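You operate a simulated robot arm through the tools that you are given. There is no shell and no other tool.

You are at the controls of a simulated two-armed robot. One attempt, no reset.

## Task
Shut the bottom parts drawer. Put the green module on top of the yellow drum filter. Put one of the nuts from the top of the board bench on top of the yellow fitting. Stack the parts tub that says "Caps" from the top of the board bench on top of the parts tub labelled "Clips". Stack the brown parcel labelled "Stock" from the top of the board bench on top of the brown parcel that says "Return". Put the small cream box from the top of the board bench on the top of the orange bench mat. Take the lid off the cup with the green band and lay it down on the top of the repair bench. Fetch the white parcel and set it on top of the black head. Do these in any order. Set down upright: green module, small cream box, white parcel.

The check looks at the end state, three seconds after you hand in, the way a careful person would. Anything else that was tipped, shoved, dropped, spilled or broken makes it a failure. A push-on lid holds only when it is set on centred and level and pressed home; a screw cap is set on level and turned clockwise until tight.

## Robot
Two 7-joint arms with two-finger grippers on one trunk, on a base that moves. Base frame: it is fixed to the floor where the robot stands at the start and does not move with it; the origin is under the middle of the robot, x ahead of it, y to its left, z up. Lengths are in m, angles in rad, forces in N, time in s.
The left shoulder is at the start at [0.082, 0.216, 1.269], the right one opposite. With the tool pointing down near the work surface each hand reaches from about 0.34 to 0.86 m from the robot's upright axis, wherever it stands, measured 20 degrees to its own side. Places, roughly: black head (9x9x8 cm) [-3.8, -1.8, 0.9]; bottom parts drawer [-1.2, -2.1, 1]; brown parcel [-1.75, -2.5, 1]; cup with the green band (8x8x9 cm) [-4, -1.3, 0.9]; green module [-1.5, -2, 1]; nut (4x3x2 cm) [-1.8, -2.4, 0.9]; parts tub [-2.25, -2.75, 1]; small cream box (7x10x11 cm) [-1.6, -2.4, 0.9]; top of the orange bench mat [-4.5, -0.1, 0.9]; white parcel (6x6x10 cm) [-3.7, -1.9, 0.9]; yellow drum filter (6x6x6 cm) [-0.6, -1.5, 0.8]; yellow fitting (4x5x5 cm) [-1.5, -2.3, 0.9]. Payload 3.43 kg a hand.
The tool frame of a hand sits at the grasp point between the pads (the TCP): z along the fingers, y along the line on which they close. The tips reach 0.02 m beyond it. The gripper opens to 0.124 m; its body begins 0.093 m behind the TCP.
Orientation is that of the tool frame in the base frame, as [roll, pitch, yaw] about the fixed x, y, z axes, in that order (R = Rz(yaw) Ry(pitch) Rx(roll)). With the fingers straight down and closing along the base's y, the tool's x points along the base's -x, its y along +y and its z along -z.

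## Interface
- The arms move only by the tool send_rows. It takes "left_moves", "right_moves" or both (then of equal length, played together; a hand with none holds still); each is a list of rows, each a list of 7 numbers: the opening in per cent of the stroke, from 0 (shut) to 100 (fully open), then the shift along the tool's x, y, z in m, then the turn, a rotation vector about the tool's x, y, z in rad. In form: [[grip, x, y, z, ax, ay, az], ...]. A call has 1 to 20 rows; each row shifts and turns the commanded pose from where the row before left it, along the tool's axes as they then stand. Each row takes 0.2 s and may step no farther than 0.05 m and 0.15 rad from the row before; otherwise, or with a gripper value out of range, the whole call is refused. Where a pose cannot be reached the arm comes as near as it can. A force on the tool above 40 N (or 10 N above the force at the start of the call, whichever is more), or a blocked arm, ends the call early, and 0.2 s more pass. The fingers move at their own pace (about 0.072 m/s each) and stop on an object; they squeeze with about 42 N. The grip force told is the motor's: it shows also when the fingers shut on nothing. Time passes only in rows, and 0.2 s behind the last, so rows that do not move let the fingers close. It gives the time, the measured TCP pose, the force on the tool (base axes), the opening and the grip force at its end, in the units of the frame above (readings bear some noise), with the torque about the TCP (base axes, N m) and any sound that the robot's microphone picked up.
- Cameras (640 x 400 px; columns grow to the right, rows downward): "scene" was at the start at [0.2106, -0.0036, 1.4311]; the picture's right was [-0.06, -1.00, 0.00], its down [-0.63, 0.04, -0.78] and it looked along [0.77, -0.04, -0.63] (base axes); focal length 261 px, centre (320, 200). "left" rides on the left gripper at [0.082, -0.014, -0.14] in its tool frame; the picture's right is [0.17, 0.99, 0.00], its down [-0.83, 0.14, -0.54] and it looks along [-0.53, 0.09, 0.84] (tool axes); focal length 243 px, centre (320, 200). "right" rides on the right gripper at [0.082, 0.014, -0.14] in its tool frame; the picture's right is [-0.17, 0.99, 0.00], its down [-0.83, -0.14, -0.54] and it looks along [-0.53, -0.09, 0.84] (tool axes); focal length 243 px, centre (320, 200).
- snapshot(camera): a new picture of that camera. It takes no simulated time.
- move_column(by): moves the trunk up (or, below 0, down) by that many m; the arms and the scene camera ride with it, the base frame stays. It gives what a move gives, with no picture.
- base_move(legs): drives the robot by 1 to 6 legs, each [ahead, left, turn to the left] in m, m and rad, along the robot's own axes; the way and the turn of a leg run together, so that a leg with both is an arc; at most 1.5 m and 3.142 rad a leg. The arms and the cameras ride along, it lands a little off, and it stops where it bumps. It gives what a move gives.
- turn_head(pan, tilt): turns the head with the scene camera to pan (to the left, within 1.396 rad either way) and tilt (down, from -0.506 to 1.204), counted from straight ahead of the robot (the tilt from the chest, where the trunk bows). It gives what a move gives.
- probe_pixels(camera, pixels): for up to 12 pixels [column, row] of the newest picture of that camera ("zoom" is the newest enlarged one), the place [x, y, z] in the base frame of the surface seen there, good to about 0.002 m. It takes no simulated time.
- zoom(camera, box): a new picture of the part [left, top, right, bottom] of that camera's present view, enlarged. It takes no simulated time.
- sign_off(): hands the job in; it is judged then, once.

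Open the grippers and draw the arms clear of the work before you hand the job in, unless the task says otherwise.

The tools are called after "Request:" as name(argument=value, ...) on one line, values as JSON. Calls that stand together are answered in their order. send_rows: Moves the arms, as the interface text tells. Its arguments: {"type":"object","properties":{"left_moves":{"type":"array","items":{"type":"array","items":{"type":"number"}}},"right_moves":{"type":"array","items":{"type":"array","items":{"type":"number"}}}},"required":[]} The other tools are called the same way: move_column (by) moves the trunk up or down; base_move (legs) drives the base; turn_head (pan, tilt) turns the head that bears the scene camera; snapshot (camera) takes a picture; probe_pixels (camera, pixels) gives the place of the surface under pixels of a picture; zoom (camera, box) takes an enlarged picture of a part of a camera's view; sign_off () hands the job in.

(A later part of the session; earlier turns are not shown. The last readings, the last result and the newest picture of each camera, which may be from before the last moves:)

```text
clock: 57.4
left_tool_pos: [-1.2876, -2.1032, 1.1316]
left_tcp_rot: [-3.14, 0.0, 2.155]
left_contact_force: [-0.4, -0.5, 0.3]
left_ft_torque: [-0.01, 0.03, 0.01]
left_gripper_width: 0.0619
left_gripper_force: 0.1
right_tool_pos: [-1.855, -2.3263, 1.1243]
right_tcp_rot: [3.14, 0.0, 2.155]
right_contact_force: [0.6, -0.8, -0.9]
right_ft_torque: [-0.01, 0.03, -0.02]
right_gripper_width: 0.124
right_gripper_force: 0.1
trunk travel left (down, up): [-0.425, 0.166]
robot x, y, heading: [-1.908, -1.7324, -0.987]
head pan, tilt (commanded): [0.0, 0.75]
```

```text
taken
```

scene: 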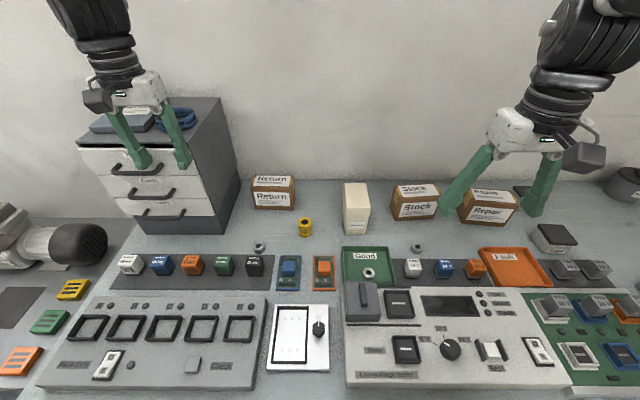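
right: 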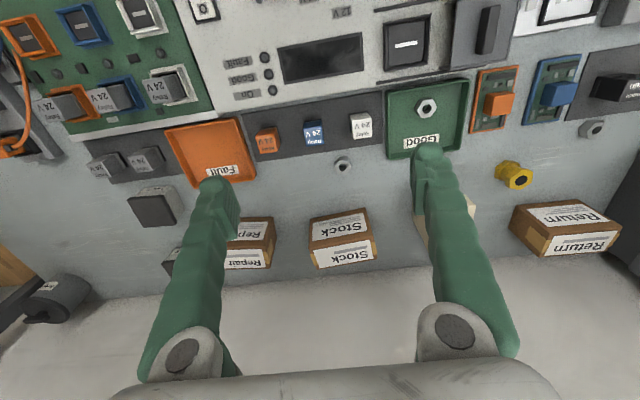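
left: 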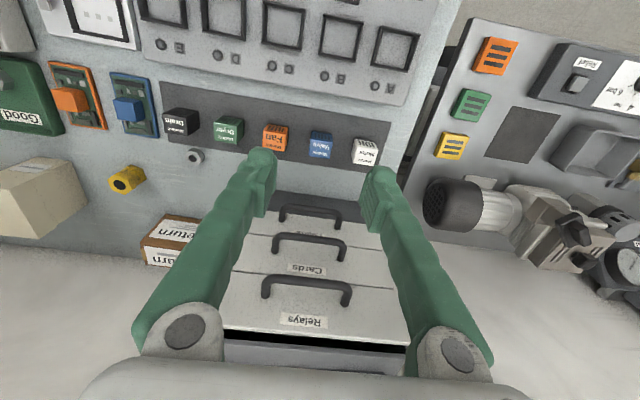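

The arm rows were refused, yet the base still moved, so the left hand is now right at the top drawer handle (no contact force shown). I lift it straight up first, then back.

Request:
send_rows(left_moves=[[50, 0, 0, -0.04, 0, 0, 0], [50, 0, 0, -0.04, 0, 0, 0], [50, 0.045, 0, 0, 0, 0, 0], [50, 0.045, 0, 0, 0, 0, 0], [50, 0.045, 0, 0, 0, 0, 0], [50, 0, 0, 0, 0, 0, 0]])

Request:
zoom(camera="scene", box=[60, 80, 300, 290])

```text
clock: 58.8
left_tool_pos: [-1.3646, -1.9996, 1.1955]
left_tcp_rot: [3.141, 0.001, 2.156]
left_contact_force: [0.0, 0.0, -0.1]
left_ft_torque: [-0.01, 0.0, 0.06]
left_gripper_width: 0.062
left_gripper_force: 0.0
left hand out of reach, approached as far as the arm can: row 5
right_tool_pos: [-1.8556, -2.3257, 1.1241]
right_tcp_rot: [-3.141, 0.0, 2.157]
right_contact_force: [0.0, 0.7, -0.1]
right_ft_torque: [0.01, 0.0, -0.01]
right_gripper_width: 0.1239
right_gripper_force: 0.0
trunk travel left (down, up): [-0.425, 0.166]
robot x, y, heading: [-1.9108, -1.7355, -0.986]
head pan, tilt (commanded): [0.0, 0.75]
```

```text
1.90 times, centred on (180, 185) of scene
```

zoom: 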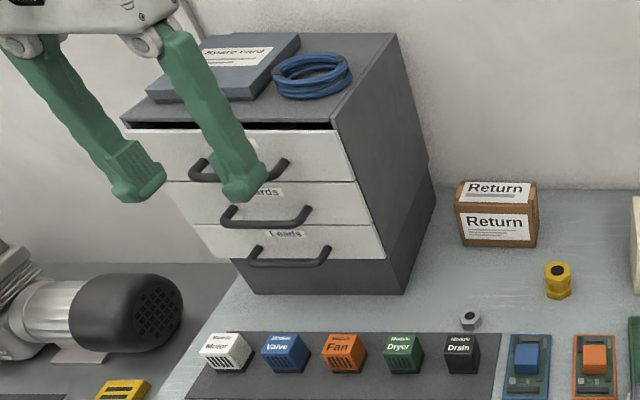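

Everything around the drawers is intact. Now I zoom the right camera on the Stock and Return parcels to measure them.

Request:
zoom(camera="right", box=[220, 180, 420, 300])

Request:
zoom(camera="scene", box=[230, 150, 550, 290])

```text
3.20 times, centred on (320, 240) of right
```

zoom: 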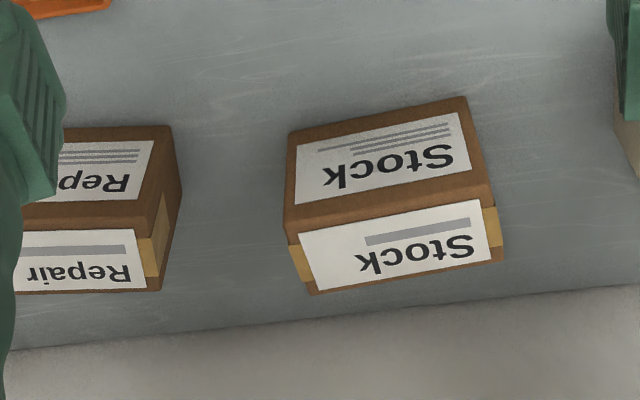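

```text
2.00 times, centred on (390, 220) of scene
```

zoom: 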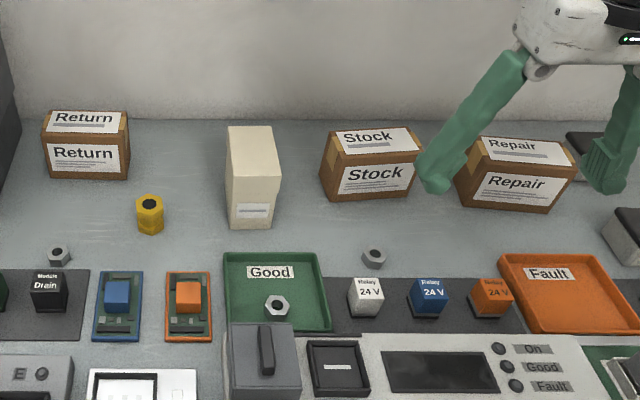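

I re-zoom the right camera on Stock and probe its corners.

Request:
zoom(camera="right", box=[220, 180, 420, 300])

Request:
probe_pixels(camera="zoom", pixels=[[293, 238], [488, 194], [316, 286], [499, 252], [293, 222], [484, 180], [297, 140], [464, 104], [395, 240], [385, 160]])

Request:
probe_pixels(camera="right", pixels=[[545, 240], [608, 236], [605, 217], [535, 205], [515, 208], [555, 256], [575, 215], [575, 242], [620, 237], [548, 222], [343, 166], [515, 175]])

```text
3.20 times, centred on (320, 240) of right
```

zoom: 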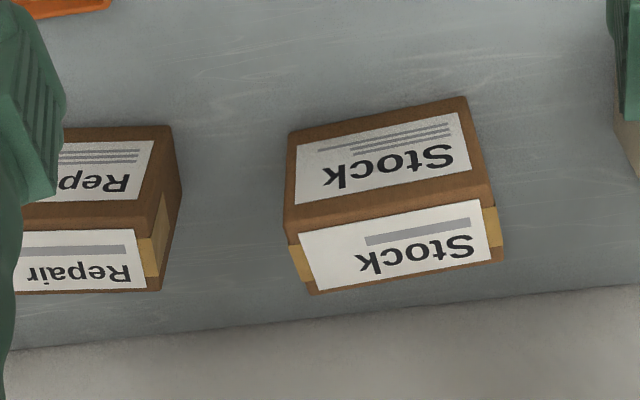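

```text
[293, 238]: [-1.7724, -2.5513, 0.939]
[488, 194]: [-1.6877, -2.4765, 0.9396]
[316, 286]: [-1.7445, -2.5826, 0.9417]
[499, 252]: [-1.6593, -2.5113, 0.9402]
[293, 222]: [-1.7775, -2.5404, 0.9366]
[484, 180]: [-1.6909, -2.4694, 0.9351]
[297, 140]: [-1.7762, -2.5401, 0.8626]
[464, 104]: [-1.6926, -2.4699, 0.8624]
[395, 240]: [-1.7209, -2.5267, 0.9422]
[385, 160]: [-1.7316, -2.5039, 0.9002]
```

```text
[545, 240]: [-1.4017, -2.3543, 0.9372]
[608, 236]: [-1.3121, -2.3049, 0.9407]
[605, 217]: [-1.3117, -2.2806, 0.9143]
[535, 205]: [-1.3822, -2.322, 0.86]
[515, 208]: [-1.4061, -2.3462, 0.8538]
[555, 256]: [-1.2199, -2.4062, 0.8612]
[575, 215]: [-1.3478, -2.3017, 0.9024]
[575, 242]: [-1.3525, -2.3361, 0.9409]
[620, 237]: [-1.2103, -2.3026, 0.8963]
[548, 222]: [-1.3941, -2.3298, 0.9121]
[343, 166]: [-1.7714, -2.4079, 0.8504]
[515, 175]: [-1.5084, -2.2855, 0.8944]
```

Stock is about 0.116×0.056×0.09 m, centred at (-1.716,-2.528), long axis turned a little. I move the right hand over it at height and turn the fingers to close across its short side.

Request:
send_rows(right_moves=[[70, -0.049, 0, 0, 0, 0, 0], [70, -0.049, 0, 0, 0, 0, 0], [70, -0.049, 0, 0, 0, 0, 0], [70, -0.049, 0, 0, 0, 0, 0], [70, -0.049, 0.0047, 0, 0, 0, 0], [70, 0, 0, 0, 0, 0, 0.1458], [70, 0, 0, 0, 0, 0, 0.1458], [70, 0, 0, 0, 0, 0, 0.1458], [70, 0, 0, 0, 0, 0, 0.1458], [70, 0, 0, 0, 0, 0, 0.1458], [70, 0, 0, 0, 0, 0, 0.1458], [70, 0, 0, 0, 0, 0, 0.1458], [70, 0, 0, 0, 0, 0, 0.1458], [70, 0, 0, 0, 0, 0, 0.1458], [70, 0, 0, 0, 0, 0, 0.1458], [70, 0, 0, 0, 0, 0, 0]])

Request:
snapshot(camera="right")

Request:
snapshot(camera="scene")

```text
clock: 62.2
left_tool_pos: [-1.3636, -2.0, 1.1963]
left_tcp_rot: [-3.14, 0.0, 2.156]
left_contact_force: [0.9, -0.6, 0.7]
left_ft_torque: [0.01, -0.07, 0.0]
left_gripper_width: 0.0621
left_gripper_force: 0.0
right_tool_pos: [-1.7212, -2.5083, 1.1235]
right_tcp_rot: [3.13, 0.004, 1.098]
right_contact_force: [0.7, 0.7, 0.1]
right_ft_torque: [0.02, -0.02, 0.02]
right_gripper_width: 0.0869
right_gripper_force: 0.1
right hand out of reach, approached as far as the arm can: row 5, 13, 14, 15
trunk travel left (down, up): [-0.425, 0.166]
robot x, y, heading: [-1.9082, -1.7367, -0.983]
head pan, tilt (commanded): [0.0, 0.75]
```

```text
taken
```

right: 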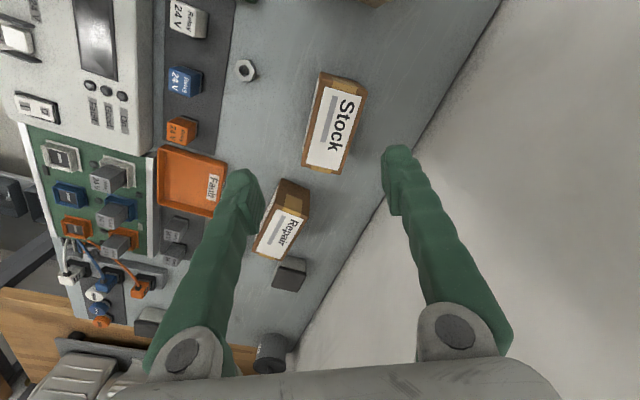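

```text
taken
```

scene: 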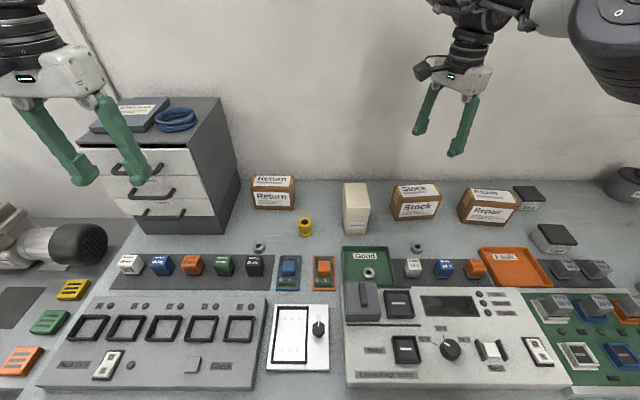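

The hand ran out of reach at this height (yaw only 1.10). Reach is larger lower down, so I descend 0.1 m and then see the pose.

Request:
send_rows(right_moves=[[70, 0, 0, 0.04, 0, 0, 0], [70, 0, 0, 0.04, 0, 0, 0], [70, 0, 0, 0, 0, 0, 0]])

```text
clock: 63.0
left_tool_pos: [-1.3641, -1.9986, 1.1968]
left_tcp_rot: [-3.139, 0.0, 2.154]
left_contact_force: [0.1, -0.3, 0.1]
left_ft_torque: [-0.04, -0.01, 0.0]
left_gripper_width: 0.062
left_gripper_force: 0.1
right_tool_pos: [-1.7158, -2.5138, 1.0489]
right_tcp_rot: [3.13, 0.004, 1.098]
right_contact_force: [-0.6, 0.4, 0.2]
right_ft_torque: [-0.03, 0.01, 0.01]
right_gripper_width: 0.0868
right_gripper_force: 0.0
right hand out of reach, approached as far as the arm can: row 1, 2
trunk travel left (down, up): [-0.425, 0.166]
robot x, y, heading: [-1.905, -1.7371, -0.986]
head pan, tilt (commanded): [0.0, 0.75]
```

The wrist sits high above the fingertips, so raising the trunk should give more reach. I raise the column 0.12 m, then lower the right hand again with the remaining turn.

Request:
move_column(by=0.12)

Request:
send_rows(right_moves=[[70, 0, 0, 0.045, 0, 0, 0], [70, 0, 0, 0.045, 0, 0, 0], [70, 0, 0, 0.03, 0, 0, 0.1], [70, 0, 0, 0, 0, 0, 0.1], [70, 0, 0, 0, 0, 0, 0.1], [70, 0, 0, 0, 0, 0, 0.1], [70, 0, 0, 0, 0, 0, 0]])

```text
clock: 64.5
left_tool_pos: [-1.3649, -1.9981, 1.3145]
left_tcp_rot: [3.14, -0.001, 2.155]
left_contact_force: [0.1, -0.3, -0.6]
left_ft_torque: [-0.02, 0.0, 0.01]
left_gripper_width: 0.0619
left_gripper_force: 0.0
right_tool_pos: [-1.7173, -2.509, 1.2985]
right_tcp_rot: [2.979, 0.087, 1.089]
right_contact_force: [0.1, 0.7, -1.3]
right_ft_torque: [0.0, 0.02, 0.05]
right_gripper_width: 0.0866
right_gripper_force: 0.0
trunk travel left (down, up): [-0.545, 0.046]
robot x, y, heading: [-1.9112, -1.7377, -0.982]
head pan, tilt (commanded): [0.0, 0.75]
```

```text
clock: 66.1
left_tool_pos: [-1.3658, -1.9986, 1.3168]
left_tcp_rot: [-3.142, 0.0, 2.155]
left_contact_force: [0.2, -0.4, -1.1]
left_ft_torque: [0.03, -0.02, 0.01]
left_gripper_width: 0.0618
left_gripper_force: 0.0
right_tool_pos: [-1.6903, -2.5179, 1.1547]
right_tcp_rot: [2.907, 0.028, 0.849]
right_contact_force: [0.2, 0.7, -0.1]
right_ft_torque: [-0.01, -0.01, -0.02]
right_gripper_width: 0.0869
right_gripper_force: 0.0
right hand out of reach, approached as far as the arm can: row 3, 4, 5, 6
trunk travel left (down, up): [-0.545, 0.046]
robot x, y, heading: [-1.9077, -1.7338, -0.985]
head pan, tilt (commanded): [0.0, 0.75]
```

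The hand got tilted against a joint limit (roll 2.907). I level it again and turn back toward neutral yaw, drawing slightly back toward the robot.

Request:
send_rows(right_moves=[[70, 0, 0, 0, 0.117, 0, -0.08], [70, 0, 0, 0, 0.117, 0, -0.08], [70, 0, -0.04, 0, 0, 0, -0.14], [70, 0, -0.03, 0, 0, 0, -0.14], [70, 0, -0.03, 0, 0, 0, -0.14], [70, 0, 0, 0, 0, 0, -0.14], [70, 0, 0, 0, 0, 0, -0.14], [70, 0, 0, 0, 0, 0, -0.14], [70, 0, 0, 0, 0, 0, -0.14], [70, 0, 0, 0, 0, 0, 0]])

```text
clock: 68.3
left_tool_pos: [-1.3662, -1.9995, 1.3161]
left_tcp_rot: [-3.141, 0.0, 2.155]
left_contact_force: [0.3, 0.1, 0.1]
left_ft_torque: [0.02, 0.01, 0.02]
left_gripper_width: 0.0622
left_gripper_force: 0.1
right_tool_pos: [-1.7274, -2.5088, 1.1233]
right_tcp_rot: [3.132, 0.08, 1.793]
right_contact_force: [-0.7, -0.2, 0.3]
right_ft_torque: [-0.02, -0.01, -0.04]
right_gripper_width: 0.0866
right_gripper_force: 0.0
right hand out of reach, approached as far as the arm can: row 1, 2, 3, 4, 5
trunk travel left (down, up): [-0.545, 0.046]
robot x, y, heading: [-1.9095, -1.7344, -0.985]
head pan, tilt (commanded): [0.0, 0.75]
```

I draw the right hand back 0.14 m, level it and return it to neutral yaw to get a clean pose.

Request:
send_rows(right_moves=[[70, 0.045, 0, 0, 0, 0.08, 0], [70, 0.045, 0, 0, 0, 0, -0.12], [70, 0.045, 0, 0, 0, 0, -0.12], [70, 0, 0, 0, 0, 0, -0.12], [70, 0, 0, 0, 0, 0, 0]])

```text
clock: 69.5
left_tool_pos: [-1.3659, -1.9987, 1.3168]
left_tcp_rot: [-3.141, 0.001, 2.155]
left_contact_force: [0.8, 0.1, -0.2]
left_ft_torque: [-0.01, 0.01, -0.01]
left_gripper_width: 0.0621
left_gripper_force: 0.0
right_tool_pos: [-1.7611, -2.4968, 1.1358]
right_tcp_rot: [3.131, -0.002, 1.971]
right_contact_force: [0.7, -0.7, 0.2]
right_ft_torque: [0.01, -0.02, 0.02]
right_gripper_width: 0.0866
right_gripper_force: 0.0
right hand out of reach, approached as far as the arm can: row 1, 2, 3
trunk travel left (down, up): [-0.545, 0.046]
robot x, y, heading: [-1.9093, -1.7366, -0.98]
head pan, tilt (commanded): [0.0, 0.75]
```

The hand barely moved back; the arm seems wedged near a joint limit. I try small steps to see which directions are free.

Request:
send_rows(right_moves=[[70, 0, 0, 0, 0, 0, -0.1], [70, 0, 0, 0, 0, 0, -0.085], [70, 0.02, 0, 0, 0, 0, 0], [70, 0.02, 0, 0, 0, 0, 0], [70, 0, 0, 0, 0, 0, 0]])

Request:
snapshot(camera="scene")

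```text
clock: 70.7
left_tool_pos: [-1.3663, -1.9996, 1.3167]
left_tcp_rot: [3.141, 0.001, 2.156]
left_contact_force: [-1.0, 0.3, -0.1]
left_ft_torque: [0.01, 0.0, 0.03]
left_gripper_width: 0.0618
left_gripper_force: 0.0
right_tool_pos: [-1.7597, -2.4962, 1.1377]
right_tcp_rot: [3.132, 0.002, 2.158]
right_contact_force: [0.5, -0.1, 0.1]
right_ft_torque: [-0.01, 0.02, -0.01]
right_gripper_width: 0.0867
right_gripper_force: 0.0
right hand out of reach, approached as far as the arm can: row 3, 4
trunk travel left (down, up): [-0.545, 0.046]
robot x, y, heading: [-1.9068, -1.7342, -0.987]
head pan, tilt (commanded): [0.0, 0.75]
```

```text
taken
```

scene: 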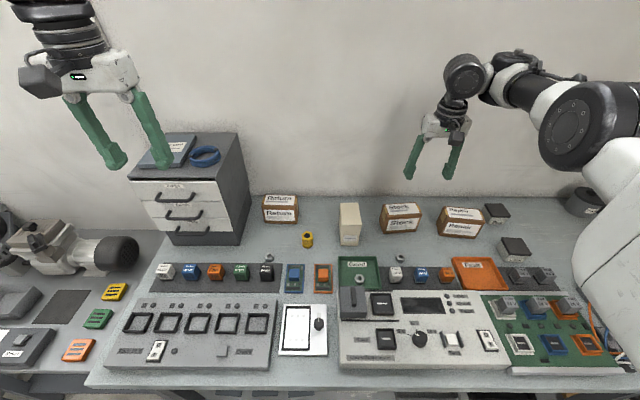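

The right arm has taken a different, stretched posture (forearm over the right, elbow at 570,125). I try lifting and moving inward to see if it frees up.

Request:
send_rows(right_moves=[[70, 0, 0, -0.03, 0, 0, 0], [70, 0, 0, 0, 0, 0, 0]])

Request:
send_rows(right_moves=[[70, 0.02, 0, 0, 0, 0, 0], [70, 0, 0, 0, 0, 0, 0]])

Request:
send_rows(right_moves=[[70, 0, 0.03, 0, 0, 0, 0], [70, 0, 0, 0, 0, 0, 0]])

```text
clock: 71.3
left_tool_pos: [-1.3651, -1.9991, 1.3155]
left_tcp_rot: [-3.139, -0.002, 2.155]
left_contact_force: [-0.6, -0.8, -0.5]
left_ft_torque: [0.0, 0.01, 0.0]
left_gripper_width: 0.0618
left_gripper_force: 0.0
right_tool_pos: [-1.7602, -2.4974, 1.1662]
right_tcp_rot: [3.131, 0.004, 2.154]
right_contact_force: [0.0, -0.2, 0.1]
right_ft_torque: [0.01, 0.0, -0.02]
right_gripper_width: 0.0869
right_gripper_force: 0.1
trunk travel left (down, up): [-0.545, 0.046]
robot x, y, heading: [-1.9045, -1.7374, -0.988]
head pan, tilt (commanded): [0.0, 0.75]
```

```text
clock: 71.9
left_tool_pos: [-1.3661, -1.9979, 1.3161]
left_tcp_rot: [-3.14, 0.0, 2.155]
left_contact_force: [0.8, 0.1, 0.6]
left_ft_torque: [0.01, -0.03, 0.0]
left_gripper_width: 0.0619
left_gripper_force: 0.2
right_tool_pos: [-1.76, -2.4976, 1.1662]
right_tcp_rot: [3.132, 0.001, 2.155]
right_contact_force: [-0.6, 0.0, 0.7]
right_ft_torque: [-0.02, -0.02, -0.01]
right_gripper_width: 0.0868
right_gripper_force: 0.1
right hand out of reach, approached as far as the arm can: row 1
trunk travel left (down, up): [-0.545, 0.046]
robot x, y, heading: [-1.908, -1.7335, -0.986]
head pan, tilt (commanded): [0.0, 0.75]
```

```text
clock: 72.5
left_tool_pos: [-1.3656, -1.9992, 1.3159]
left_tcp_rot: [-3.141, -0.001, 2.156]
left_contact_force: [0.1, 0.2, 0.1]
left_ft_torque: [0.0, -0.02, 0.01]
left_gripper_width: 0.0621
left_gripper_force: 0.1
right_tool_pos: [-1.7354, -2.4804, 1.1674]
right_tcp_rot: [3.131, 0.003, 2.158]
right_contact_force: [0.5, 0.1, 0.0]
right_ft_torque: [0.0, 0.0, -0.01]
right_gripper_width: 0.087
right_gripper_force: 0.0
trunk travel left (down, up): [-0.545, 0.046]
robot x, y, heading: [-1.9109, -1.7376, -0.986]
head pan, tilt (commanded): [0.0, 0.75]
```

Up and left are free, only "back" is blocked. I look at the arm itself by panning the head right.

Request:
turn_head(pan=-0.7, tilt=0.5)

Request:
snapshot(camera="scene")

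```text
clock: 73.6
left_tool_pos: [-1.3649, -1.9978, 1.3163]
left_tcp_rot: [-3.14, -0.001, 2.154]
left_contact_force: [0.2, -0.8, 0.5]
left_ft_torque: [-0.01, 0.01, -0.01]
left_gripper_width: 0.0619
left_gripper_force: 0.0
right_tool_pos: [-1.735, -2.4795, 1.167]
right_tcp_rot: [3.13, 0.001, 2.155]
right_contact_force: [-0.6, -0.6, -0.5]
right_ft_torque: [0.01, 0.04, 0.01]
right_gripper_width: 0.087
right_gripper_force: 0.1
trunk travel left (down, up): [-0.545, 0.046]
robot x, y, heading: [-1.9104, -1.7415, -0.987]
head pan, tilt (commanded): [-0.7, 0.499]
```

```text
taken
```

scene: 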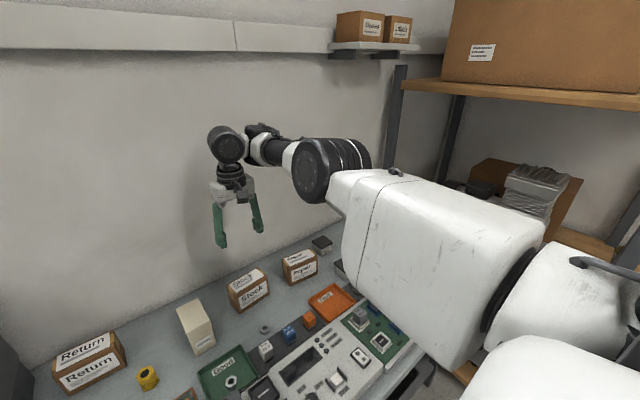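

The upper arm lies outward to the right with the elbow low. I try lifting the hand higher, where the arm may fold again, then moving back.

Request:
send_rows(right_moves=[[70, 0, 0, -0.05, 0, 0, 0], [70, 0, 0, -0.05, 0, 0, 0], [70, 0, 0, 0, 0, 0, 0]])

Request:
send_rows(right_moves=[[70, 0.04, 0, 0, 0, 0, 0], [70, 0.04, 0, 0, 0, 0, 0], [70, 0, 0, 0, 0, 0, 0]])

```text
clock: 74.4
left_tool_pos: [-1.3647, -1.9998, 1.3174]
left_tcp_rot: [3.14, -0.001, 2.156]
left_contact_force: [-0.1, 0.4, 0.0]
left_ft_torque: [0.03, 0.01, 0.01]
left_gripper_width: 0.0621
left_gripper_force: 0.1
right_tool_pos: [-1.7309, -2.4859, 1.2557]
right_tcp_rot: [3.131, 0.0, 2.156]
right_contact_force: [0.3, -0.6, -0.6]
right_ft_torque: [0.02, 0.0, -0.01]
right_gripper_width: 0.0866
right_gripper_force: 0.0
right hand out of reach, approached as far as the arm can: row 2
trunk travel left (down, up): [-0.545, 0.046]
robot x, y, heading: [-1.9097, -1.7367, -0.984]
head pan, tilt (commanded): [-0.7, 0.499]
```

```text
clock: 75.2
left_tool_pos: [-1.3659, -1.9982, 1.3177]
left_tcp_rot: [-3.141, 0.002, 2.156]
left_contact_force: [0.9, -0.4, -0.4]
left_ft_torque: [0.0, 0.01, 0.02]
left_gripper_width: 0.0619
left_gripper_force: 0.1
right_tool_pos: [-1.7314, -2.4842, 1.2572]
right_tcp_rot: [3.132, -0.003, 2.156]
right_contact_force: [0.0, 0.2, -1.8]
right_ft_torque: [-0.01, -0.02, -0.02]
right_gripper_width: 0.0869
right_gripper_force: 0.1
right hand out of reach, approached as far as the arm can: row 1, 2
trunk travel left (down, up): [-0.545, 0.046]
robot x, y, heading: [-1.9107, -1.7372, -0.985]
head pan, tilt (commanded): [-0.7, 0.499]
```

Still blocked backward. With the forearm coming from the right, turning the hand the other way (yaw up) may be the natural direction; I try that.

Request:
send_rows(right_moves=[[70, 0, 0, 0, 0, 0, -0.15], [70, 0, 0, 0, 0, 0, -0.15], [70, 0, 0, 0, 0, 0, -0.15], [70, 0, 0, 0, 0, 0, -0.15], [70, 0, 0, 0, 0, 0, -0.15], [70, 0, 0, 0, 0, 0, 0]])

Request:
send_rows(right_moves=[[70, 0, 0, 0.03, 0, 0, 0], [70, 0.02, -0.02, 0, 0, 0, 0], [70, 0, 0, 0, 0, 0, 0]])

```text
clock: 76.6
left_tool_pos: [-1.3655, -1.9977, 1.3155]
left_tcp_rot: [-3.14, 0.0, 2.156]
left_contact_force: [-0.6, -0.6, -0.2]
left_ft_torque: [0.04, -0.02, 0.01]
left_gripper_width: 0.0619
left_gripper_force: 0.0
right_tool_pos: [-1.7312, -2.4861, 1.2569]
right_tcp_rot: [3.134, 0.007, 2.908]
right_contact_force: [-0.5, 0.6, -1.1]
right_ft_torque: [-0.03, 0.03, 0.0]
right_gripper_width: 0.087
right_gripper_force: 0.1
trunk travel left (down, up): [-0.545, 0.046]
robot x, y, heading: [-1.9095, -1.7388, -0.984]
head pan, tilt (commanded): [-0.7, 0.499]
```

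```text
clock: 77.4
left_tool_pos: [-1.3666, -1.9988, 1.3171]
left_tcp_rot: [-3.14, 0.001, 2.155]
left_contact_force: [-0.2, 0.5, 0.1]
left_ft_torque: [-0.01, 0.01, 0.01]
left_gripper_width: 0.0621
left_gripper_force: 0.2
right_tool_pos: [-1.7568, -2.4991, 1.2255]
right_tcp_rot: [3.136, 0.007, 2.906]
right_contact_force: [-0.7, 0.5, -0.1]
right_ft_torque: [-0.01, 0.01, -0.02]
right_gripper_width: 0.0869
right_gripper_force: 0.0
trunk travel left (down, up): [-0.545, 0.046]
robot x, y, heading: [-1.9078, -1.7374, -0.983]
head pan, tilt (commanded): [-0.7, 0.499]
```

That direction is free. I continue turning to yaw 3.84 (fingers across Stock's short side), then move over the parcel's centre.

Request:
send_rows(right_moves=[[70, -0.0232, -0.0091, 0, 0, 0, 0], [70, -0.0232, -0.0091, 0, 0, 0, 0], [70, 0, 0, 0, 0, 0, -0.1334], [70, 0, 0, 0, 0, 0, -0.1334], [70, 0, 0, 0, 0, 0, -0.1334], [70, 0, 0, 0, 0, 0, -0.1334], [70, 0, 0, 0, 0, 0, -0.1334], [70, 0, 0, 0, 0, 0, -0.1334], [70, 0, 0, 0, 0, 0, -0.1334], [70, 0, 0, 0, 0, 0, 0]])

Request:
snapshot(camera="scene")

Request:
snapshot(camera="right")

```text
clock: 79.6
left_tool_pos: [-1.366, -1.9994, 1.3176]
left_tcp_rot: [-3.14, 0.0, 2.156]
left_contact_force: [0.3, 0.3, 1.3]
left_ft_torque: [-0.04, 0.0, 0.02]
left_gripper_width: 0.062
left_gripper_force: 0.0
right_tool_pos: [-1.7149, -2.5284, 1.2259]
right_tcp_rot: [-3.14, 0.01, -2.442]
right_contact_force: [-0.7, 0.0, -0.2]
right_ft_torque: [-0.01, 0.01, 0.03]
right_gripper_width: 0.0871
right_gripper_force: 0.1
trunk travel left (down, up): [-0.545, 0.046]
robot x, y, heading: [-1.9098, -1.7383, -0.988]
head pan, tilt (commanded): [-0.7, 0.499]
```

```text
taken
```

scene: 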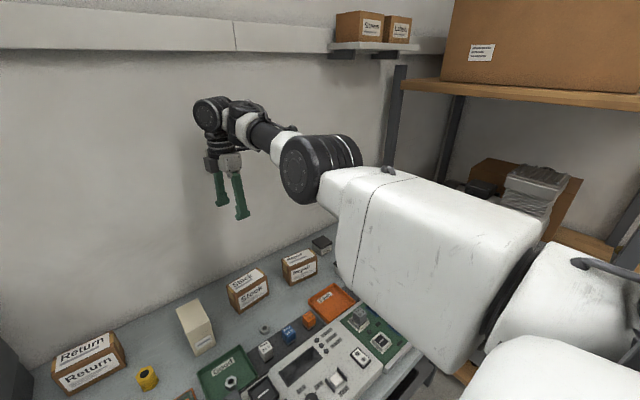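

```text
taken
```

right: 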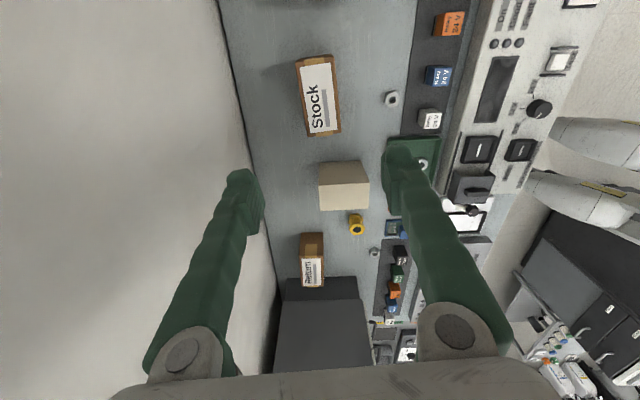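

The hand is exactly over Stock (right view: parcel centred at (318,95) under the fingers). I descend 0.2 m and check.

Request:
send_rows(right_moves=[[70, 0, 0, 0.05, 0, 0, 0], [70, 0, 0, 0.05, 0, 0, 0], [70, 0, 0, 0.05, 0, 0, 0], [70, 0, 0, 0.05, 0, 0, 0], [70, 0, 0, 0, 0, 0, 0]])

Request:
snapshot(camera="scene")

Request:
snapshot(camera="right")

```text
clock: 80.8
left_tool_pos: [-1.3654, -1.9994, 1.3167]
left_tcp_rot: [-3.141, 0.002, 2.156]
left_contact_force: [-0.6, -1.2, -0.4]
left_ft_torque: [-0.02, 0.0, 0.01]
left_gripper_width: 0.062
left_gripper_force: 0.0
right_tool_pos: [-1.7115, -2.5257, 1.0247]
right_tcp_rot: [-3.138, 0.009, -2.443]
right_contact_force: [-0.2, 0.0, -0.2]
right_ft_torque: [0.01, 0.03, -0.02]
right_gripper_width: 0.0868
right_gripper_force: 0.1
trunk travel left (down, up): [-0.545, 0.046]
robot x, y, heading: [-1.9093, -1.7351, -0.987]
head pan, tilt (commanded): [-0.7, 0.499]
```

```text
taken
```

scene: 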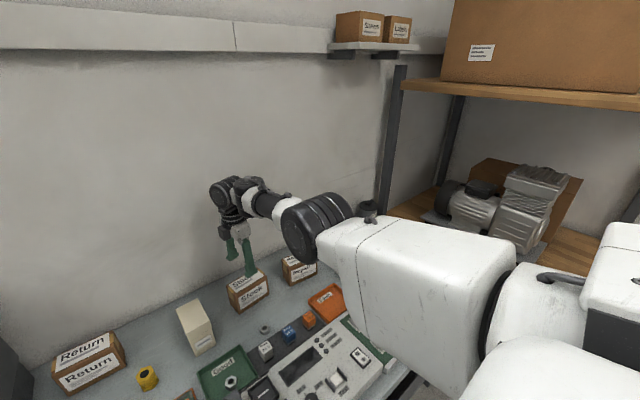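

```text
taken
```

right: 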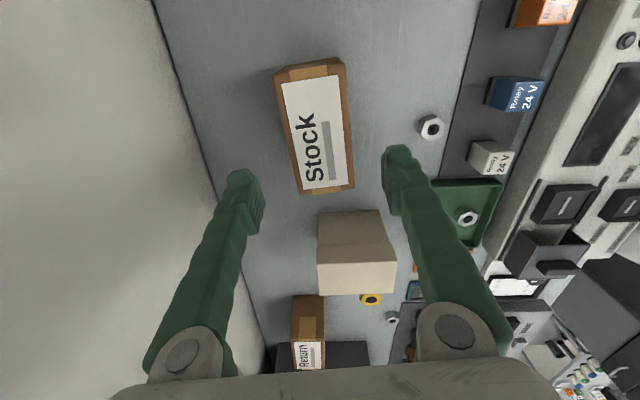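

The fingers straddle Stock well (right view). I check the arm's underside height over the bench before descending the rest.

Request:
probe_pixels(camera="scene", pixels=[[372, 350], [345, 275], [300, 262], [390, 375], [290, 245], [430, 390]])

Request:
probe_pixels(camera="right", pixels=[[315, 60], [325, 192], [278, 80], [350, 100], [300, 130], [340, 130]])

```text
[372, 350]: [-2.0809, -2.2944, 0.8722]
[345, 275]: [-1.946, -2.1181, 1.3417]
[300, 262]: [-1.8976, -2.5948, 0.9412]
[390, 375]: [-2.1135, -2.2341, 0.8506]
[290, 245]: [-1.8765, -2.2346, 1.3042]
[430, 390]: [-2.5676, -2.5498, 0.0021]
```

```text
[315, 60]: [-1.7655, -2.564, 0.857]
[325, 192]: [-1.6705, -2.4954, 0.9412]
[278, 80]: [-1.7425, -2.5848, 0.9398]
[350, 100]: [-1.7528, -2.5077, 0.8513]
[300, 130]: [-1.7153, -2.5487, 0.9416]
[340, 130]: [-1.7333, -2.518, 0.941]
```

The elbow stays at z≈1.30, well clear. I descend to z≈0.905 and close on the parcel.

Request:
send_rows(right_moves=[[70, 0, 0, 0.04, 0, 0, 0], [70, 0, 0, 0.04, 0, 0, 0], [70, 0, 0, 0.04, 0, 0, 0], [70, 0, 0, 0, 0, 0, 0], [40, 0, 0, 0, 0, 0, 0], [20, 0, 0, 0, 0, 0, 0], [20, 0, 0, 0, 0, 0, 0], [20, 0, 0, 0, 0, 0, 0]])

Request:
snapshot(camera="right")

```text
clock: 82.6
left_tool_pos: [-1.3656, -1.9995, 1.3166]
left_tcp_rot: [3.141, 0.0, 2.154]
left_contact_force: [-0.3, 0.5, -0.2]
left_ft_torque: [-0.03, 0.01, -0.03]
left_gripper_width: 0.0619
left_gripper_force: 0.0
right_tool_pos: [-1.7206, -2.51, 0.9308]
right_tcp_rot: [-3.139, 0.01, -2.442]
right_contact_force: [-0.2, 0.5, 0.2]
right_ft_torque: [0.01, -0.04, 0.02]
right_gripper_width: 0.0613
right_gripper_force: 42.2
right hand out of reach, approached as far as the arm can: row 1, 2, 3
trunk travel left (down, up): [-0.545, 0.046]
robot x, y, heading: [-1.9094, -1.7342, -0.985]
head pan, tilt (commanded): [-0.7, 0.499]
```

```text
taken
```

right: 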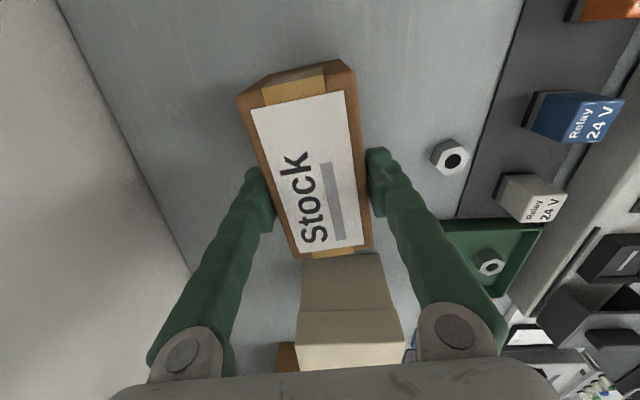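

The hand bottomed out at z=0.93 but gripped the parcel at 61 mm with 42 N on its upper 3 cm. I lift it gently and look.

Request:
send_rows(right_moves=[[20, 0, 0, -0.01, 0, 0, 0], [20, 0, 0, -0.02, 0, 0, 0], [20, 0, 0, -0.03, 0, 0, 0], [20, 0, 0, -0.03, 0, 0, 0], [20, 0, 0, -0.03, 0, 0, 0], [20, 0, 0, 0, 0, 0, 0]])

Request:
snapshot(camera="scene")

Request:
snapshot(camera="right")

```text
clock: 84.0
left_tool_pos: [-1.365, -1.9988, 1.3164]
left_tcp_rot: [-3.141, -0.001, 2.155]
left_contact_force: [0.1, 0.8, -0.3]
left_ft_torque: [0.0, -0.02, 0.05]
left_gripper_width: 0.0619
left_gripper_force: 0.0
right_tool_pos: [-1.7242, -2.5103, 1.0505]
right_tcp_rot: [-3.14, 0.01, -2.444]
right_contact_force: [-0.4, -0.2, -2.6]
right_ft_torque: [0.04, 0.0, 0.01]
right_gripper_width: 0.0608
right_gripper_force: 42.3
trunk travel left (down, up): [-0.545, 0.046]
robot x, y, heading: [-1.9094, -1.7377, -0.989]
head pan, tilt (commanded): [-0.7, 0.499]
```

```text
taken
```

scene: 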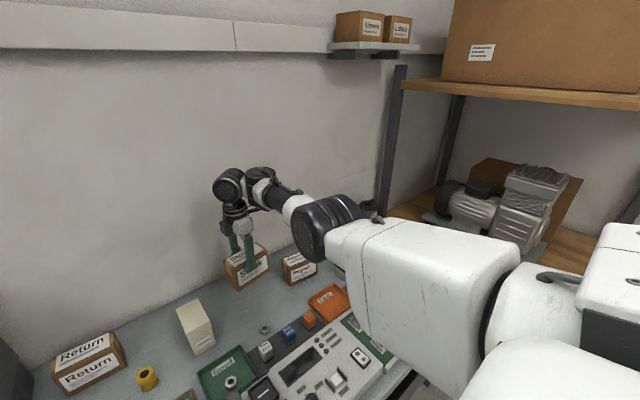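

```text
taken
```

right: 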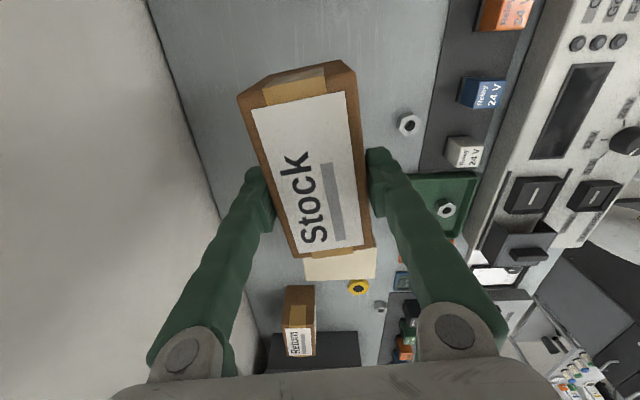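

Stock is held level (about 0.26 kg). I raise it further to clear the cream box, then drive left 0.38 m toward Return.

Request:
send_rows(right_moves=[[20, 0, 0, -0.04, 0, 0, 0], [20, 0, 0, -0.04, 0, 0, 0], [20, 0, 0, 0, 0, 0, 0]])

```text
clock: 84.8
left_tool_pos: [-1.3655, -1.9996, 1.3154]
left_tcp_rot: [-3.141, 0.0, 2.156]
left_contact_force: [0.5, -0.2, 0.1]
left_ft_torque: [0.03, 0.0, -0.01]
left_gripper_width: 0.0617
left_gripper_force: 0.1
right_tool_pos: [-1.724, -2.5151, 1.1316]
right_tcp_rot: [-3.141, 0.01, -2.444]
right_contact_force: [-0.1, 0.1, -2.9]
right_ft_torque: [0.02, -0.01, -0.01]
right_gripper_width: 0.061
right_gripper_force: 42.0
trunk travel left (down, up): [-0.545, 0.046]
robot x, y, heading: [-1.9094, -1.7388, -0.986]
head pan, tilt (commanded): [-0.7, 0.499]
```

Return's centre is about 0.41 m left and 0.06 m ahead of the held parcel. I drive left 0.40 m with a slight 0.04 m advance.

Request:
base_move(legs=[[0.0, 0.4, 0.0], [0.04, 0.0, 0.0]])

Request:
turn_head(pan=-0.4, tilt=0.75)

Request:
snapshot(camera="scene")

Request:
snapshot(camera="right")

```text
clock: 91.2
left_tool_pos: [-1.013, -1.804, 1.3204]
left_tcp_rot: [3.141, 0.008, 2.157]
left_contact_force: [0.2, 0.7, 0.8]
left_ft_torque: [-0.12, -0.03, 0.01]
left_gripper_width: 0.062
left_gripper_force: 0.1
right_tool_pos: [-1.3689, -2.3202, 1.1397]
right_tcp_rot: [-3.131, 0.008, -2.442]
right_contact_force: [-0.9, 1.8, -1.3]
right_ft_torque: [-0.04, -0.06, 0.0]
right_gripper_width: 0.0611
right_gripper_force: 42.1
trunk travel left (down, up): [-0.545, 0.046]
robot x, y, heading: [-1.5517, -1.5495, -0.985]
head pan, tilt (commanded): [-0.7, 0.499]
```

```text
clock: 92.0
left_tool_pos: [-1.0075, -1.811, 1.316]
left_tcp_rot: [3.141, 0.0, 2.155]
left_contact_force: [0.6, 0.4, 0.4]
left_ft_torque: [0.02, 0.01, 0.01]
left_gripper_width: 0.0622
left_gripper_force: 0.0
right_tool_pos: [-1.3663, -2.3253, 1.1325]
right_tcp_rot: [3.141, 0.011, -2.443]
right_contact_force: [0.5, 0.2, -1.8]
right_ft_torque: [0.0, 0.04, -0.02]
right_gripper_width: 0.0611
right_gripper_force: 41.8
trunk travel left (down, up): [-0.545, 0.046]
robot x, y, heading: [-1.5486, -1.5471, -0.985]
head pan, tilt (commanded): [-0.4, 0.75]
```

```text
taken
```

scene: 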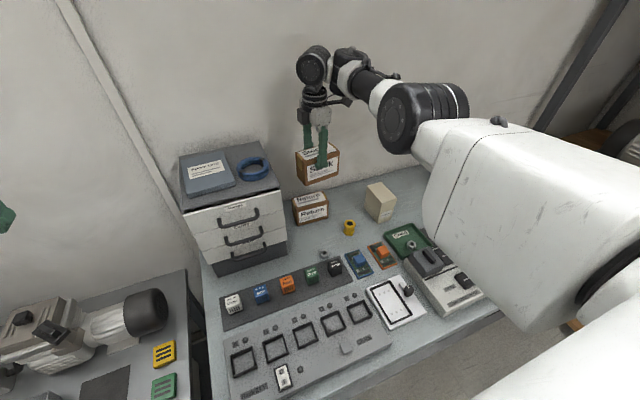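

```text
taken
```

right: 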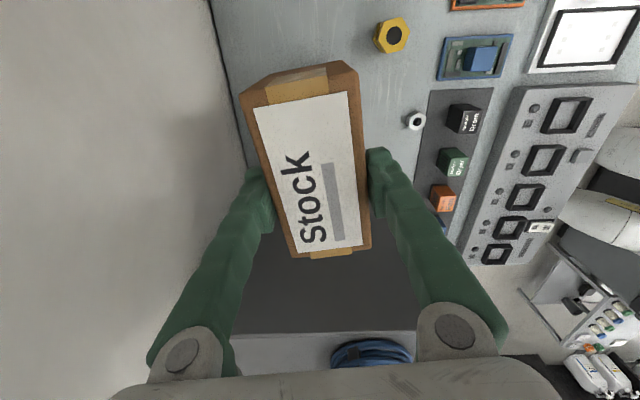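

The parcel hangs over Return. I zoom the scene on Return and probe its corners for exact placement.

Request:
zoom(camera="scene", box=[270, 130, 370, 240])

```text
3.64 times, centred on (320, 185) of scene
```

zoom: 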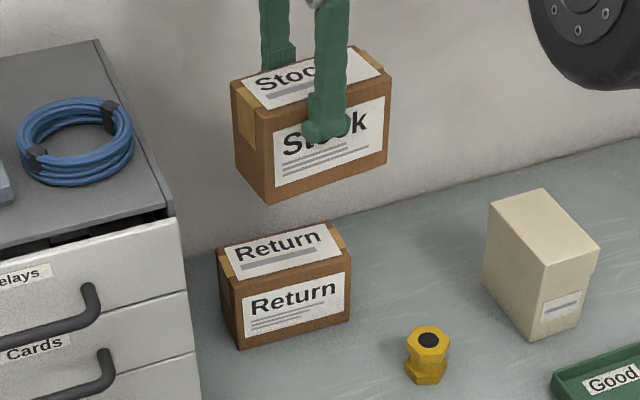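

Request:
probe_pixels(camera="zoom", pixels=[[222, 251], [240, 284], [350, 254], [330, 224], [242, 342], [348, 316], [228, 310], [290, 255], [272, 198], [386, 160], [268, 122], [388, 88]])

```text
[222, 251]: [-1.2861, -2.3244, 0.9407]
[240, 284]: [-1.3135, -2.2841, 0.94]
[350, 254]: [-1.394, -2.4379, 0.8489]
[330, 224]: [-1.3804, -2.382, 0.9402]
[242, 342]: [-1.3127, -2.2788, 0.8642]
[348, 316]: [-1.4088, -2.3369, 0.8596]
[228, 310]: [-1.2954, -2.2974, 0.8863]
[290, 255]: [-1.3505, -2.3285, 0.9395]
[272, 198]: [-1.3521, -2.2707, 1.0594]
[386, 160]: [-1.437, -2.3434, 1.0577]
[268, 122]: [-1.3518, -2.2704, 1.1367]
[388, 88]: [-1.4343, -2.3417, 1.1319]
```

Return's centre is (-1.347,-2.331) with angle 0.544; the held Stock is at angle 0.708, about 3 cm off. I rotate 0.164 rad and shift to centre it above Return.

Request:
send_rows(right_moves=[[20, 0, 0, 0, 0, 0, 0.082], [20, 0, 0, 0, 0, 0, 0.082], [20, -0.0233, -0.0175, 0, 0, 0, 0], [20, 0, 0, 0.03, 0, 0, 0], [20, 0, 0, 0.03, 0, 0, 0], [20, 0, 0, 0, 0, 0, 0]])

Request:
zoom(camera="scene", box=[270, 130, 370, 240])

```text
clock: 93.4
left_tool_pos: [-1.0086, -1.8081, 1.316]
left_tcp_rot: [-3.14, 0.002, 2.156]
left_contact_force: [0.1, 0.0, 0.3]
left_ft_torque: [-0.01, 0.0, -0.03]
left_gripper_width: 0.0619
left_gripper_force: 0.1
right_tool_pos: [-1.337, -2.3272, 1.0739]
right_tcp_rot: [-3.141, 0.009, -2.606]
right_contact_force: [0.6, 0.0, -2.0]
right_ft_torque: [0.01, -0.03, 0.0]
right_gripper_width: 0.0607
right_gripper_force: 42.0
trunk travel left (down, up): [-0.545, 0.046]
robot x, y, heading: [-1.5505, -1.5504, -0.989]
head pan, tilt (commanded): [-0.4, 0.75]
```

```text
3.64 times, centred on (320, 185) of scene
```

zoom: 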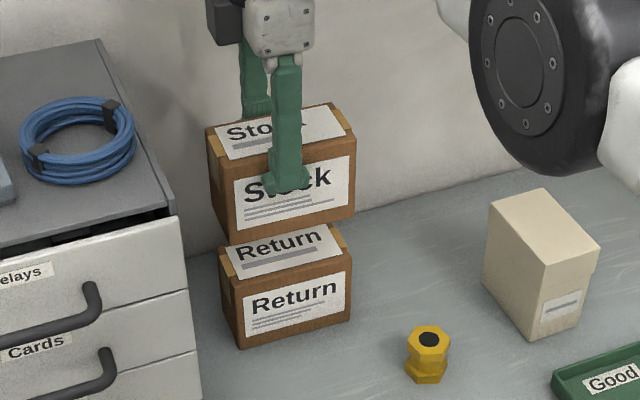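

Stock lines up directly above Return. I lower 4 cm, then creep down until contact.

Request:
send_rows(right_moves=[[20, 0, 0, 0.02, 0, 0, 0], [20, 0, 0, 0.02, 0, 0, 0], [20, 0, 0, 0.004, 0, 0, 0], [20, 0, 0, 0.003, 0, 0, 0], [20, 0, 0, 0.003, 0, 0, 0], [20, 0, 0, 0, 0, 0, 0]])

Request:
zoom(camera="scene", box=[270, 130, 370, 240])

```text
clock: 94.8
left_tool_pos: [-1.0091, -1.8088, 1.3164]
left_tcp_rot: [-3.141, 0.002, 2.155]
left_contact_force: [0.0, 0.3, -0.6]
left_ft_torque: [-0.02, 0.01, 0.01]
left_gripper_width: 0.0618
left_gripper_force: 0.0
right_tool_pos: [-1.3364, -2.3259, 1.0234]
right_tcp_rot: [-3.14, 0.009, -2.605]
right_contact_force: [0.1, -0.4, -3.3]
right_ft_torque: [-0.01, 0.0, -0.01]
right_gripper_width: 0.0609
right_gripper_force: 41.7
trunk travel left (down, up): [-0.545, 0.046]
robot x, y, heading: [-1.5484, -1.5471, -0.98]
head pan, tilt (commanded): [-0.4, 0.75]
```

```text
3.64 times, centred on (320, 185) of scene
```

zoom: 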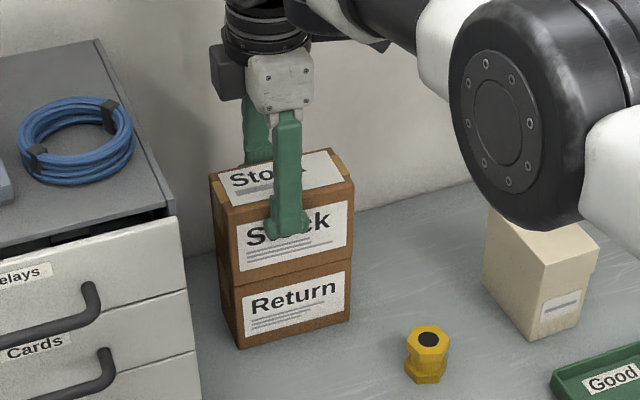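

It is within a millimetre or so of contact. I creep down 1.5 mm steps.

Request:
send_rows(right_moves=[[20, 0, 0, 0.0015, 0, 0, 0], [20, 0, 0, 0, 0, 0, 0]])

Request:
send_rows(right_moves=[[20, 0, 0, 0.0015, 0, 0, 0], [20, 0, 0, 0, 0, 0, 0]])

```text
clock: 95.4
left_tool_pos: [-1.009, -1.8092, 1.3166]
left_tcp_rot: [-3.139, 0.002, 2.155]
left_contact_force: [0.0, -0.9, -0.4]
left_ft_torque: [0.0, 0.0, 0.02]
left_gripper_width: 0.0619
left_gripper_force: 0.0
right_tool_pos: [-1.3367, -2.3274, 1.0221]
right_tcp_rot: [-3.14, 0.012, -2.608]
right_contact_force: [0.9, 0.8, -2.0]
right_ft_torque: [0.02, 0.01, -0.01]
right_gripper_width: 0.0609
right_gripper_force: 42.1
trunk travel left (down, up): [-0.545, 0.046]
robot x, y, heading: [-1.5522, -1.5476, -0.985]
head pan, tilt (commanded): [-0.4, 0.75]
```

```text
clock: 96.0
left_tool_pos: [-1.0073, -1.8097, 1.3178]
left_tcp_rot: [-3.139, 0.001, 2.156]
left_contact_force: [0.9, -0.2, -0.7]
left_ft_torque: [-0.01, -0.01, 0.04]
left_gripper_width: 0.0619
left_gripper_force: 0.1
right_tool_pos: [-1.3373, -2.3265, 1.0214]
right_tcp_rot: [-3.139, 0.009, -2.606]
right_contact_force: [-0.2, -0.6, 1.5]
right_ft_torque: [-0.11, 0.26, 0.07]
right_gripper_width: 0.0609
right_gripper_force: 42.2
trunk travel left (down, up): [-0.545, 0.046]
robot x, y, heading: [-1.5542, -1.5516, -0.982]
head pan, tilt (commanded): [-0.4, 0.75]
```

Contact (force turned to +1.5 N). I open the fingers slightly and then raise the hand straight up.

Request:
send_rows(right_moves=[[55, 0, 0, 0, 0, 0, 0], [65, 0, 0, 0, 0, 0, 0], [65, 0, 0, 0, 0, 0, 0], [65, 0, 0, -0.02, 0, 0, 0], [65, 0, 0, -0.04, 0, 0, 0], [65, 0, 0, -0.04, 0, 0, 0], [65, 0, 0, -0.04, 0, 0, 0], [65, 0, 0, 0, 0, 0, 0]])

Request:
zoom(camera="scene", box=[250, 110, 410, 280])

```text
clock: 97.8
left_tool_pos: [-1.0084, -1.8099, 1.3173]
left_tcp_rot: [-3.14, 0.003, 2.156]
left_contact_force: [-0.3, -0.2, 1.0]
left_ft_torque: [-0.02, 0.0, -0.01]
left_gripper_width: 0.062
left_gripper_force: 0.1
right_tool_pos: [-1.3378, -2.3287, 1.1608]
right_tcp_rot: [3.141, 0.009, -2.609]
right_contact_force: [-0.2, -0.8, -0.4]
right_ft_torque: [0.02, 0.01, 0.02]
right_gripper_width: 0.0806
right_gripper_force: 0.2
trunk travel left (down, up): [-0.545, 0.046]
robot x, y, heading: [-1.5512, -1.5465, -0.986]
head pan, tilt (commanded): [-0.4, 0.75]
```

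```text
2.35 times, centred on (330, 195) of scene
```

zoom: 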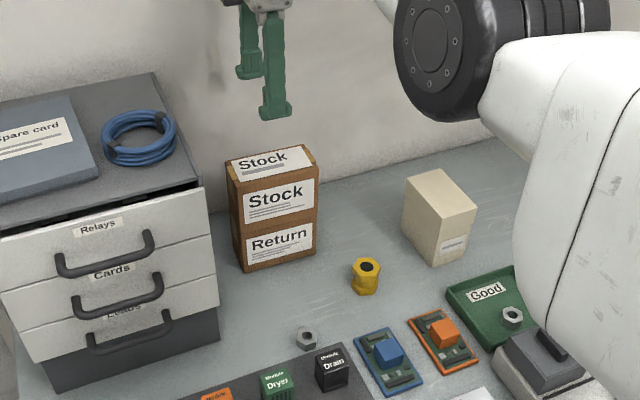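

Stock sits squarely on Return. Next the nut: nut A lies behind "Drain" at about (-1.43,-2.163), the fitting at (-1.505,-2.28). I move the right hand toward the nut at height for a closer look.

Request:
send_rows(right_moves=[[65, 0, 0.047, 0, 0, 0, 0], [65, 0, 0.047, 0, 0, 0, 0], [65, 0, 0.047, 0, 0, 0, 0], [65, -0.005, 0.047, 0, 0, 0, 0], [65, 0, 0, 0, 0, 0, 0]])

Request:
snapshot(camera="right")

Request:
snapshot(camera="scene")

```text
clock: 99.0
left_tool_pos: [-1.0084, -1.8094, 1.317]
left_tcp_rot: [-3.141, 0.002, 2.157]
left_contact_force: [0.1, 0.3, 0.8]
left_ft_torque: [0.01, -0.02, 0.02]
left_gripper_width: 0.0619
left_gripper_force: 0.0
right_tool_pos: [-1.3454, -2.2653, 1.1621]
right_tcp_rot: [3.141, 0.012, -2.609]
right_contact_force: [0.2, 0.2, 0.7]
right_ft_torque: [-0.02, 0.0, -0.01]
right_gripper_width: 0.0807
right_gripper_force: 0.2
right hand out of reach, approached as far as the arm can: row 2, 3, 4
trunk travel left (down, up): [-0.545, 0.046]
robot x, y, heading: [-1.5489, -1.5506, -0.979]
head pan, tilt (commanded): [-0.4, 0.75]
```

```text
taken
```

right: 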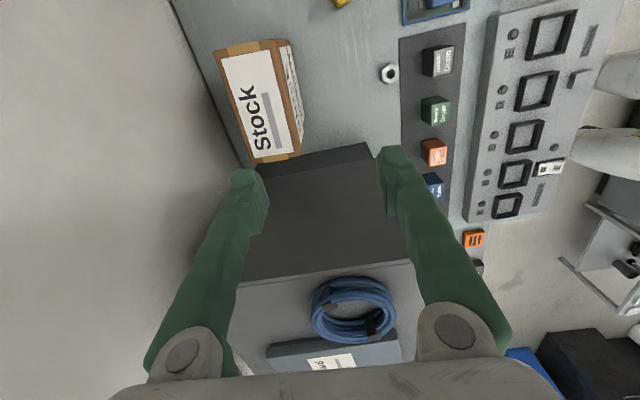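

```text
taken
```

scene: 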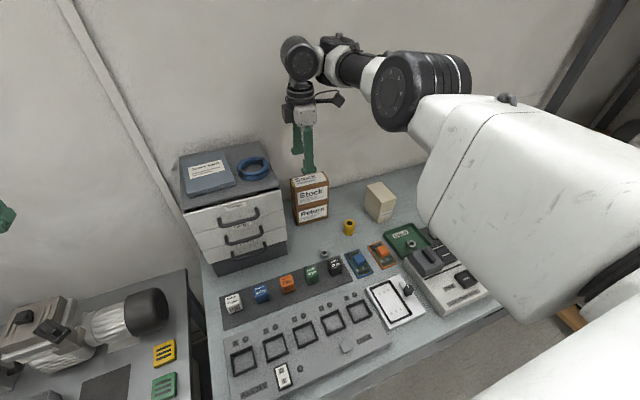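

Backward motion is limited at about 0.70 m ahead in this arm posture. I probe freedom by moving right (tool +x) and then back, to refold the arm.

Request:
send_rows(right_moves=[[65, 0.045, 0, 0, 0, 0, 0], [65, 0.045, 0, 0, 0, 0, 0], [65, 0.045, 0, 0, 0, 0, 0], [65, 0.045, 0, 0, 0, 0, 0], [65, 0, 0, 0, 0, 0, 0]])

Request:
send_rows(right_moves=[[65, 0, 0.03, 0, 0, 0, 0], [65, 0, 0.03, 0, 0, 0, 0], [65, 0, 0, 0, 0, 0, 0]])

```text
clock: 100.2
left_tool_pos: [-1.0089, -1.8086, 1.3162]
left_tcp_rot: [-3.14, 0.001, 2.155]
left_contact_force: [0.7, -0.9, 0.2]
left_ft_torque: [0.0, -0.03, 0.03]
left_gripper_width: 0.0619
left_gripper_force: 0.0
right_tool_pos: [-1.4953, -2.3645, 1.1565]
right_tcp_rot: [-3.14, 0.01, -2.607]
right_contact_force: [-0.8, -0.3, 0.3]
right_ft_torque: [-0.01, 0.02, -0.03]
right_gripper_width: 0.0806
right_gripper_force: 0.0
right hand out of reach, approached as far as the arm can: row 1, 2
trunk travel left (down, up): [-0.545, 0.046]
robot x, y, heading: [-1.5499, -1.549, -0.98]
head pan, tilt (commanded): [-0.4, 0.75]
```

```text
clock: 101.0
left_tool_pos: [-1.0073, -1.8091, 1.3171]
left_tcp_rot: [-3.139, 0.001, 2.155]
left_contact_force: [0.3, -0.9, 0.4]
left_ft_torque: [0.0, 0.01, -0.02]
left_gripper_width: 0.062
left_gripper_force: 0.0
right_tool_pos: [-1.5026, -2.3606, 1.1579]
right_tcp_rot: [3.14, 0.009, -2.605]
right_contact_force: [0.1, 0.7, 0.6]
right_ft_torque: [0.01, 0.0, -0.02]
right_gripper_width: 0.0809
right_gripper_force: 0.0
right hand out of reach, approached as far as the arm can: row 1, 2
trunk travel left (down, up): [-0.545, 0.046]
robot x, y, heading: [-1.5516, -1.5465, -0.984]
head pan, tilt (commanded): [-0.4, 0.75]
```

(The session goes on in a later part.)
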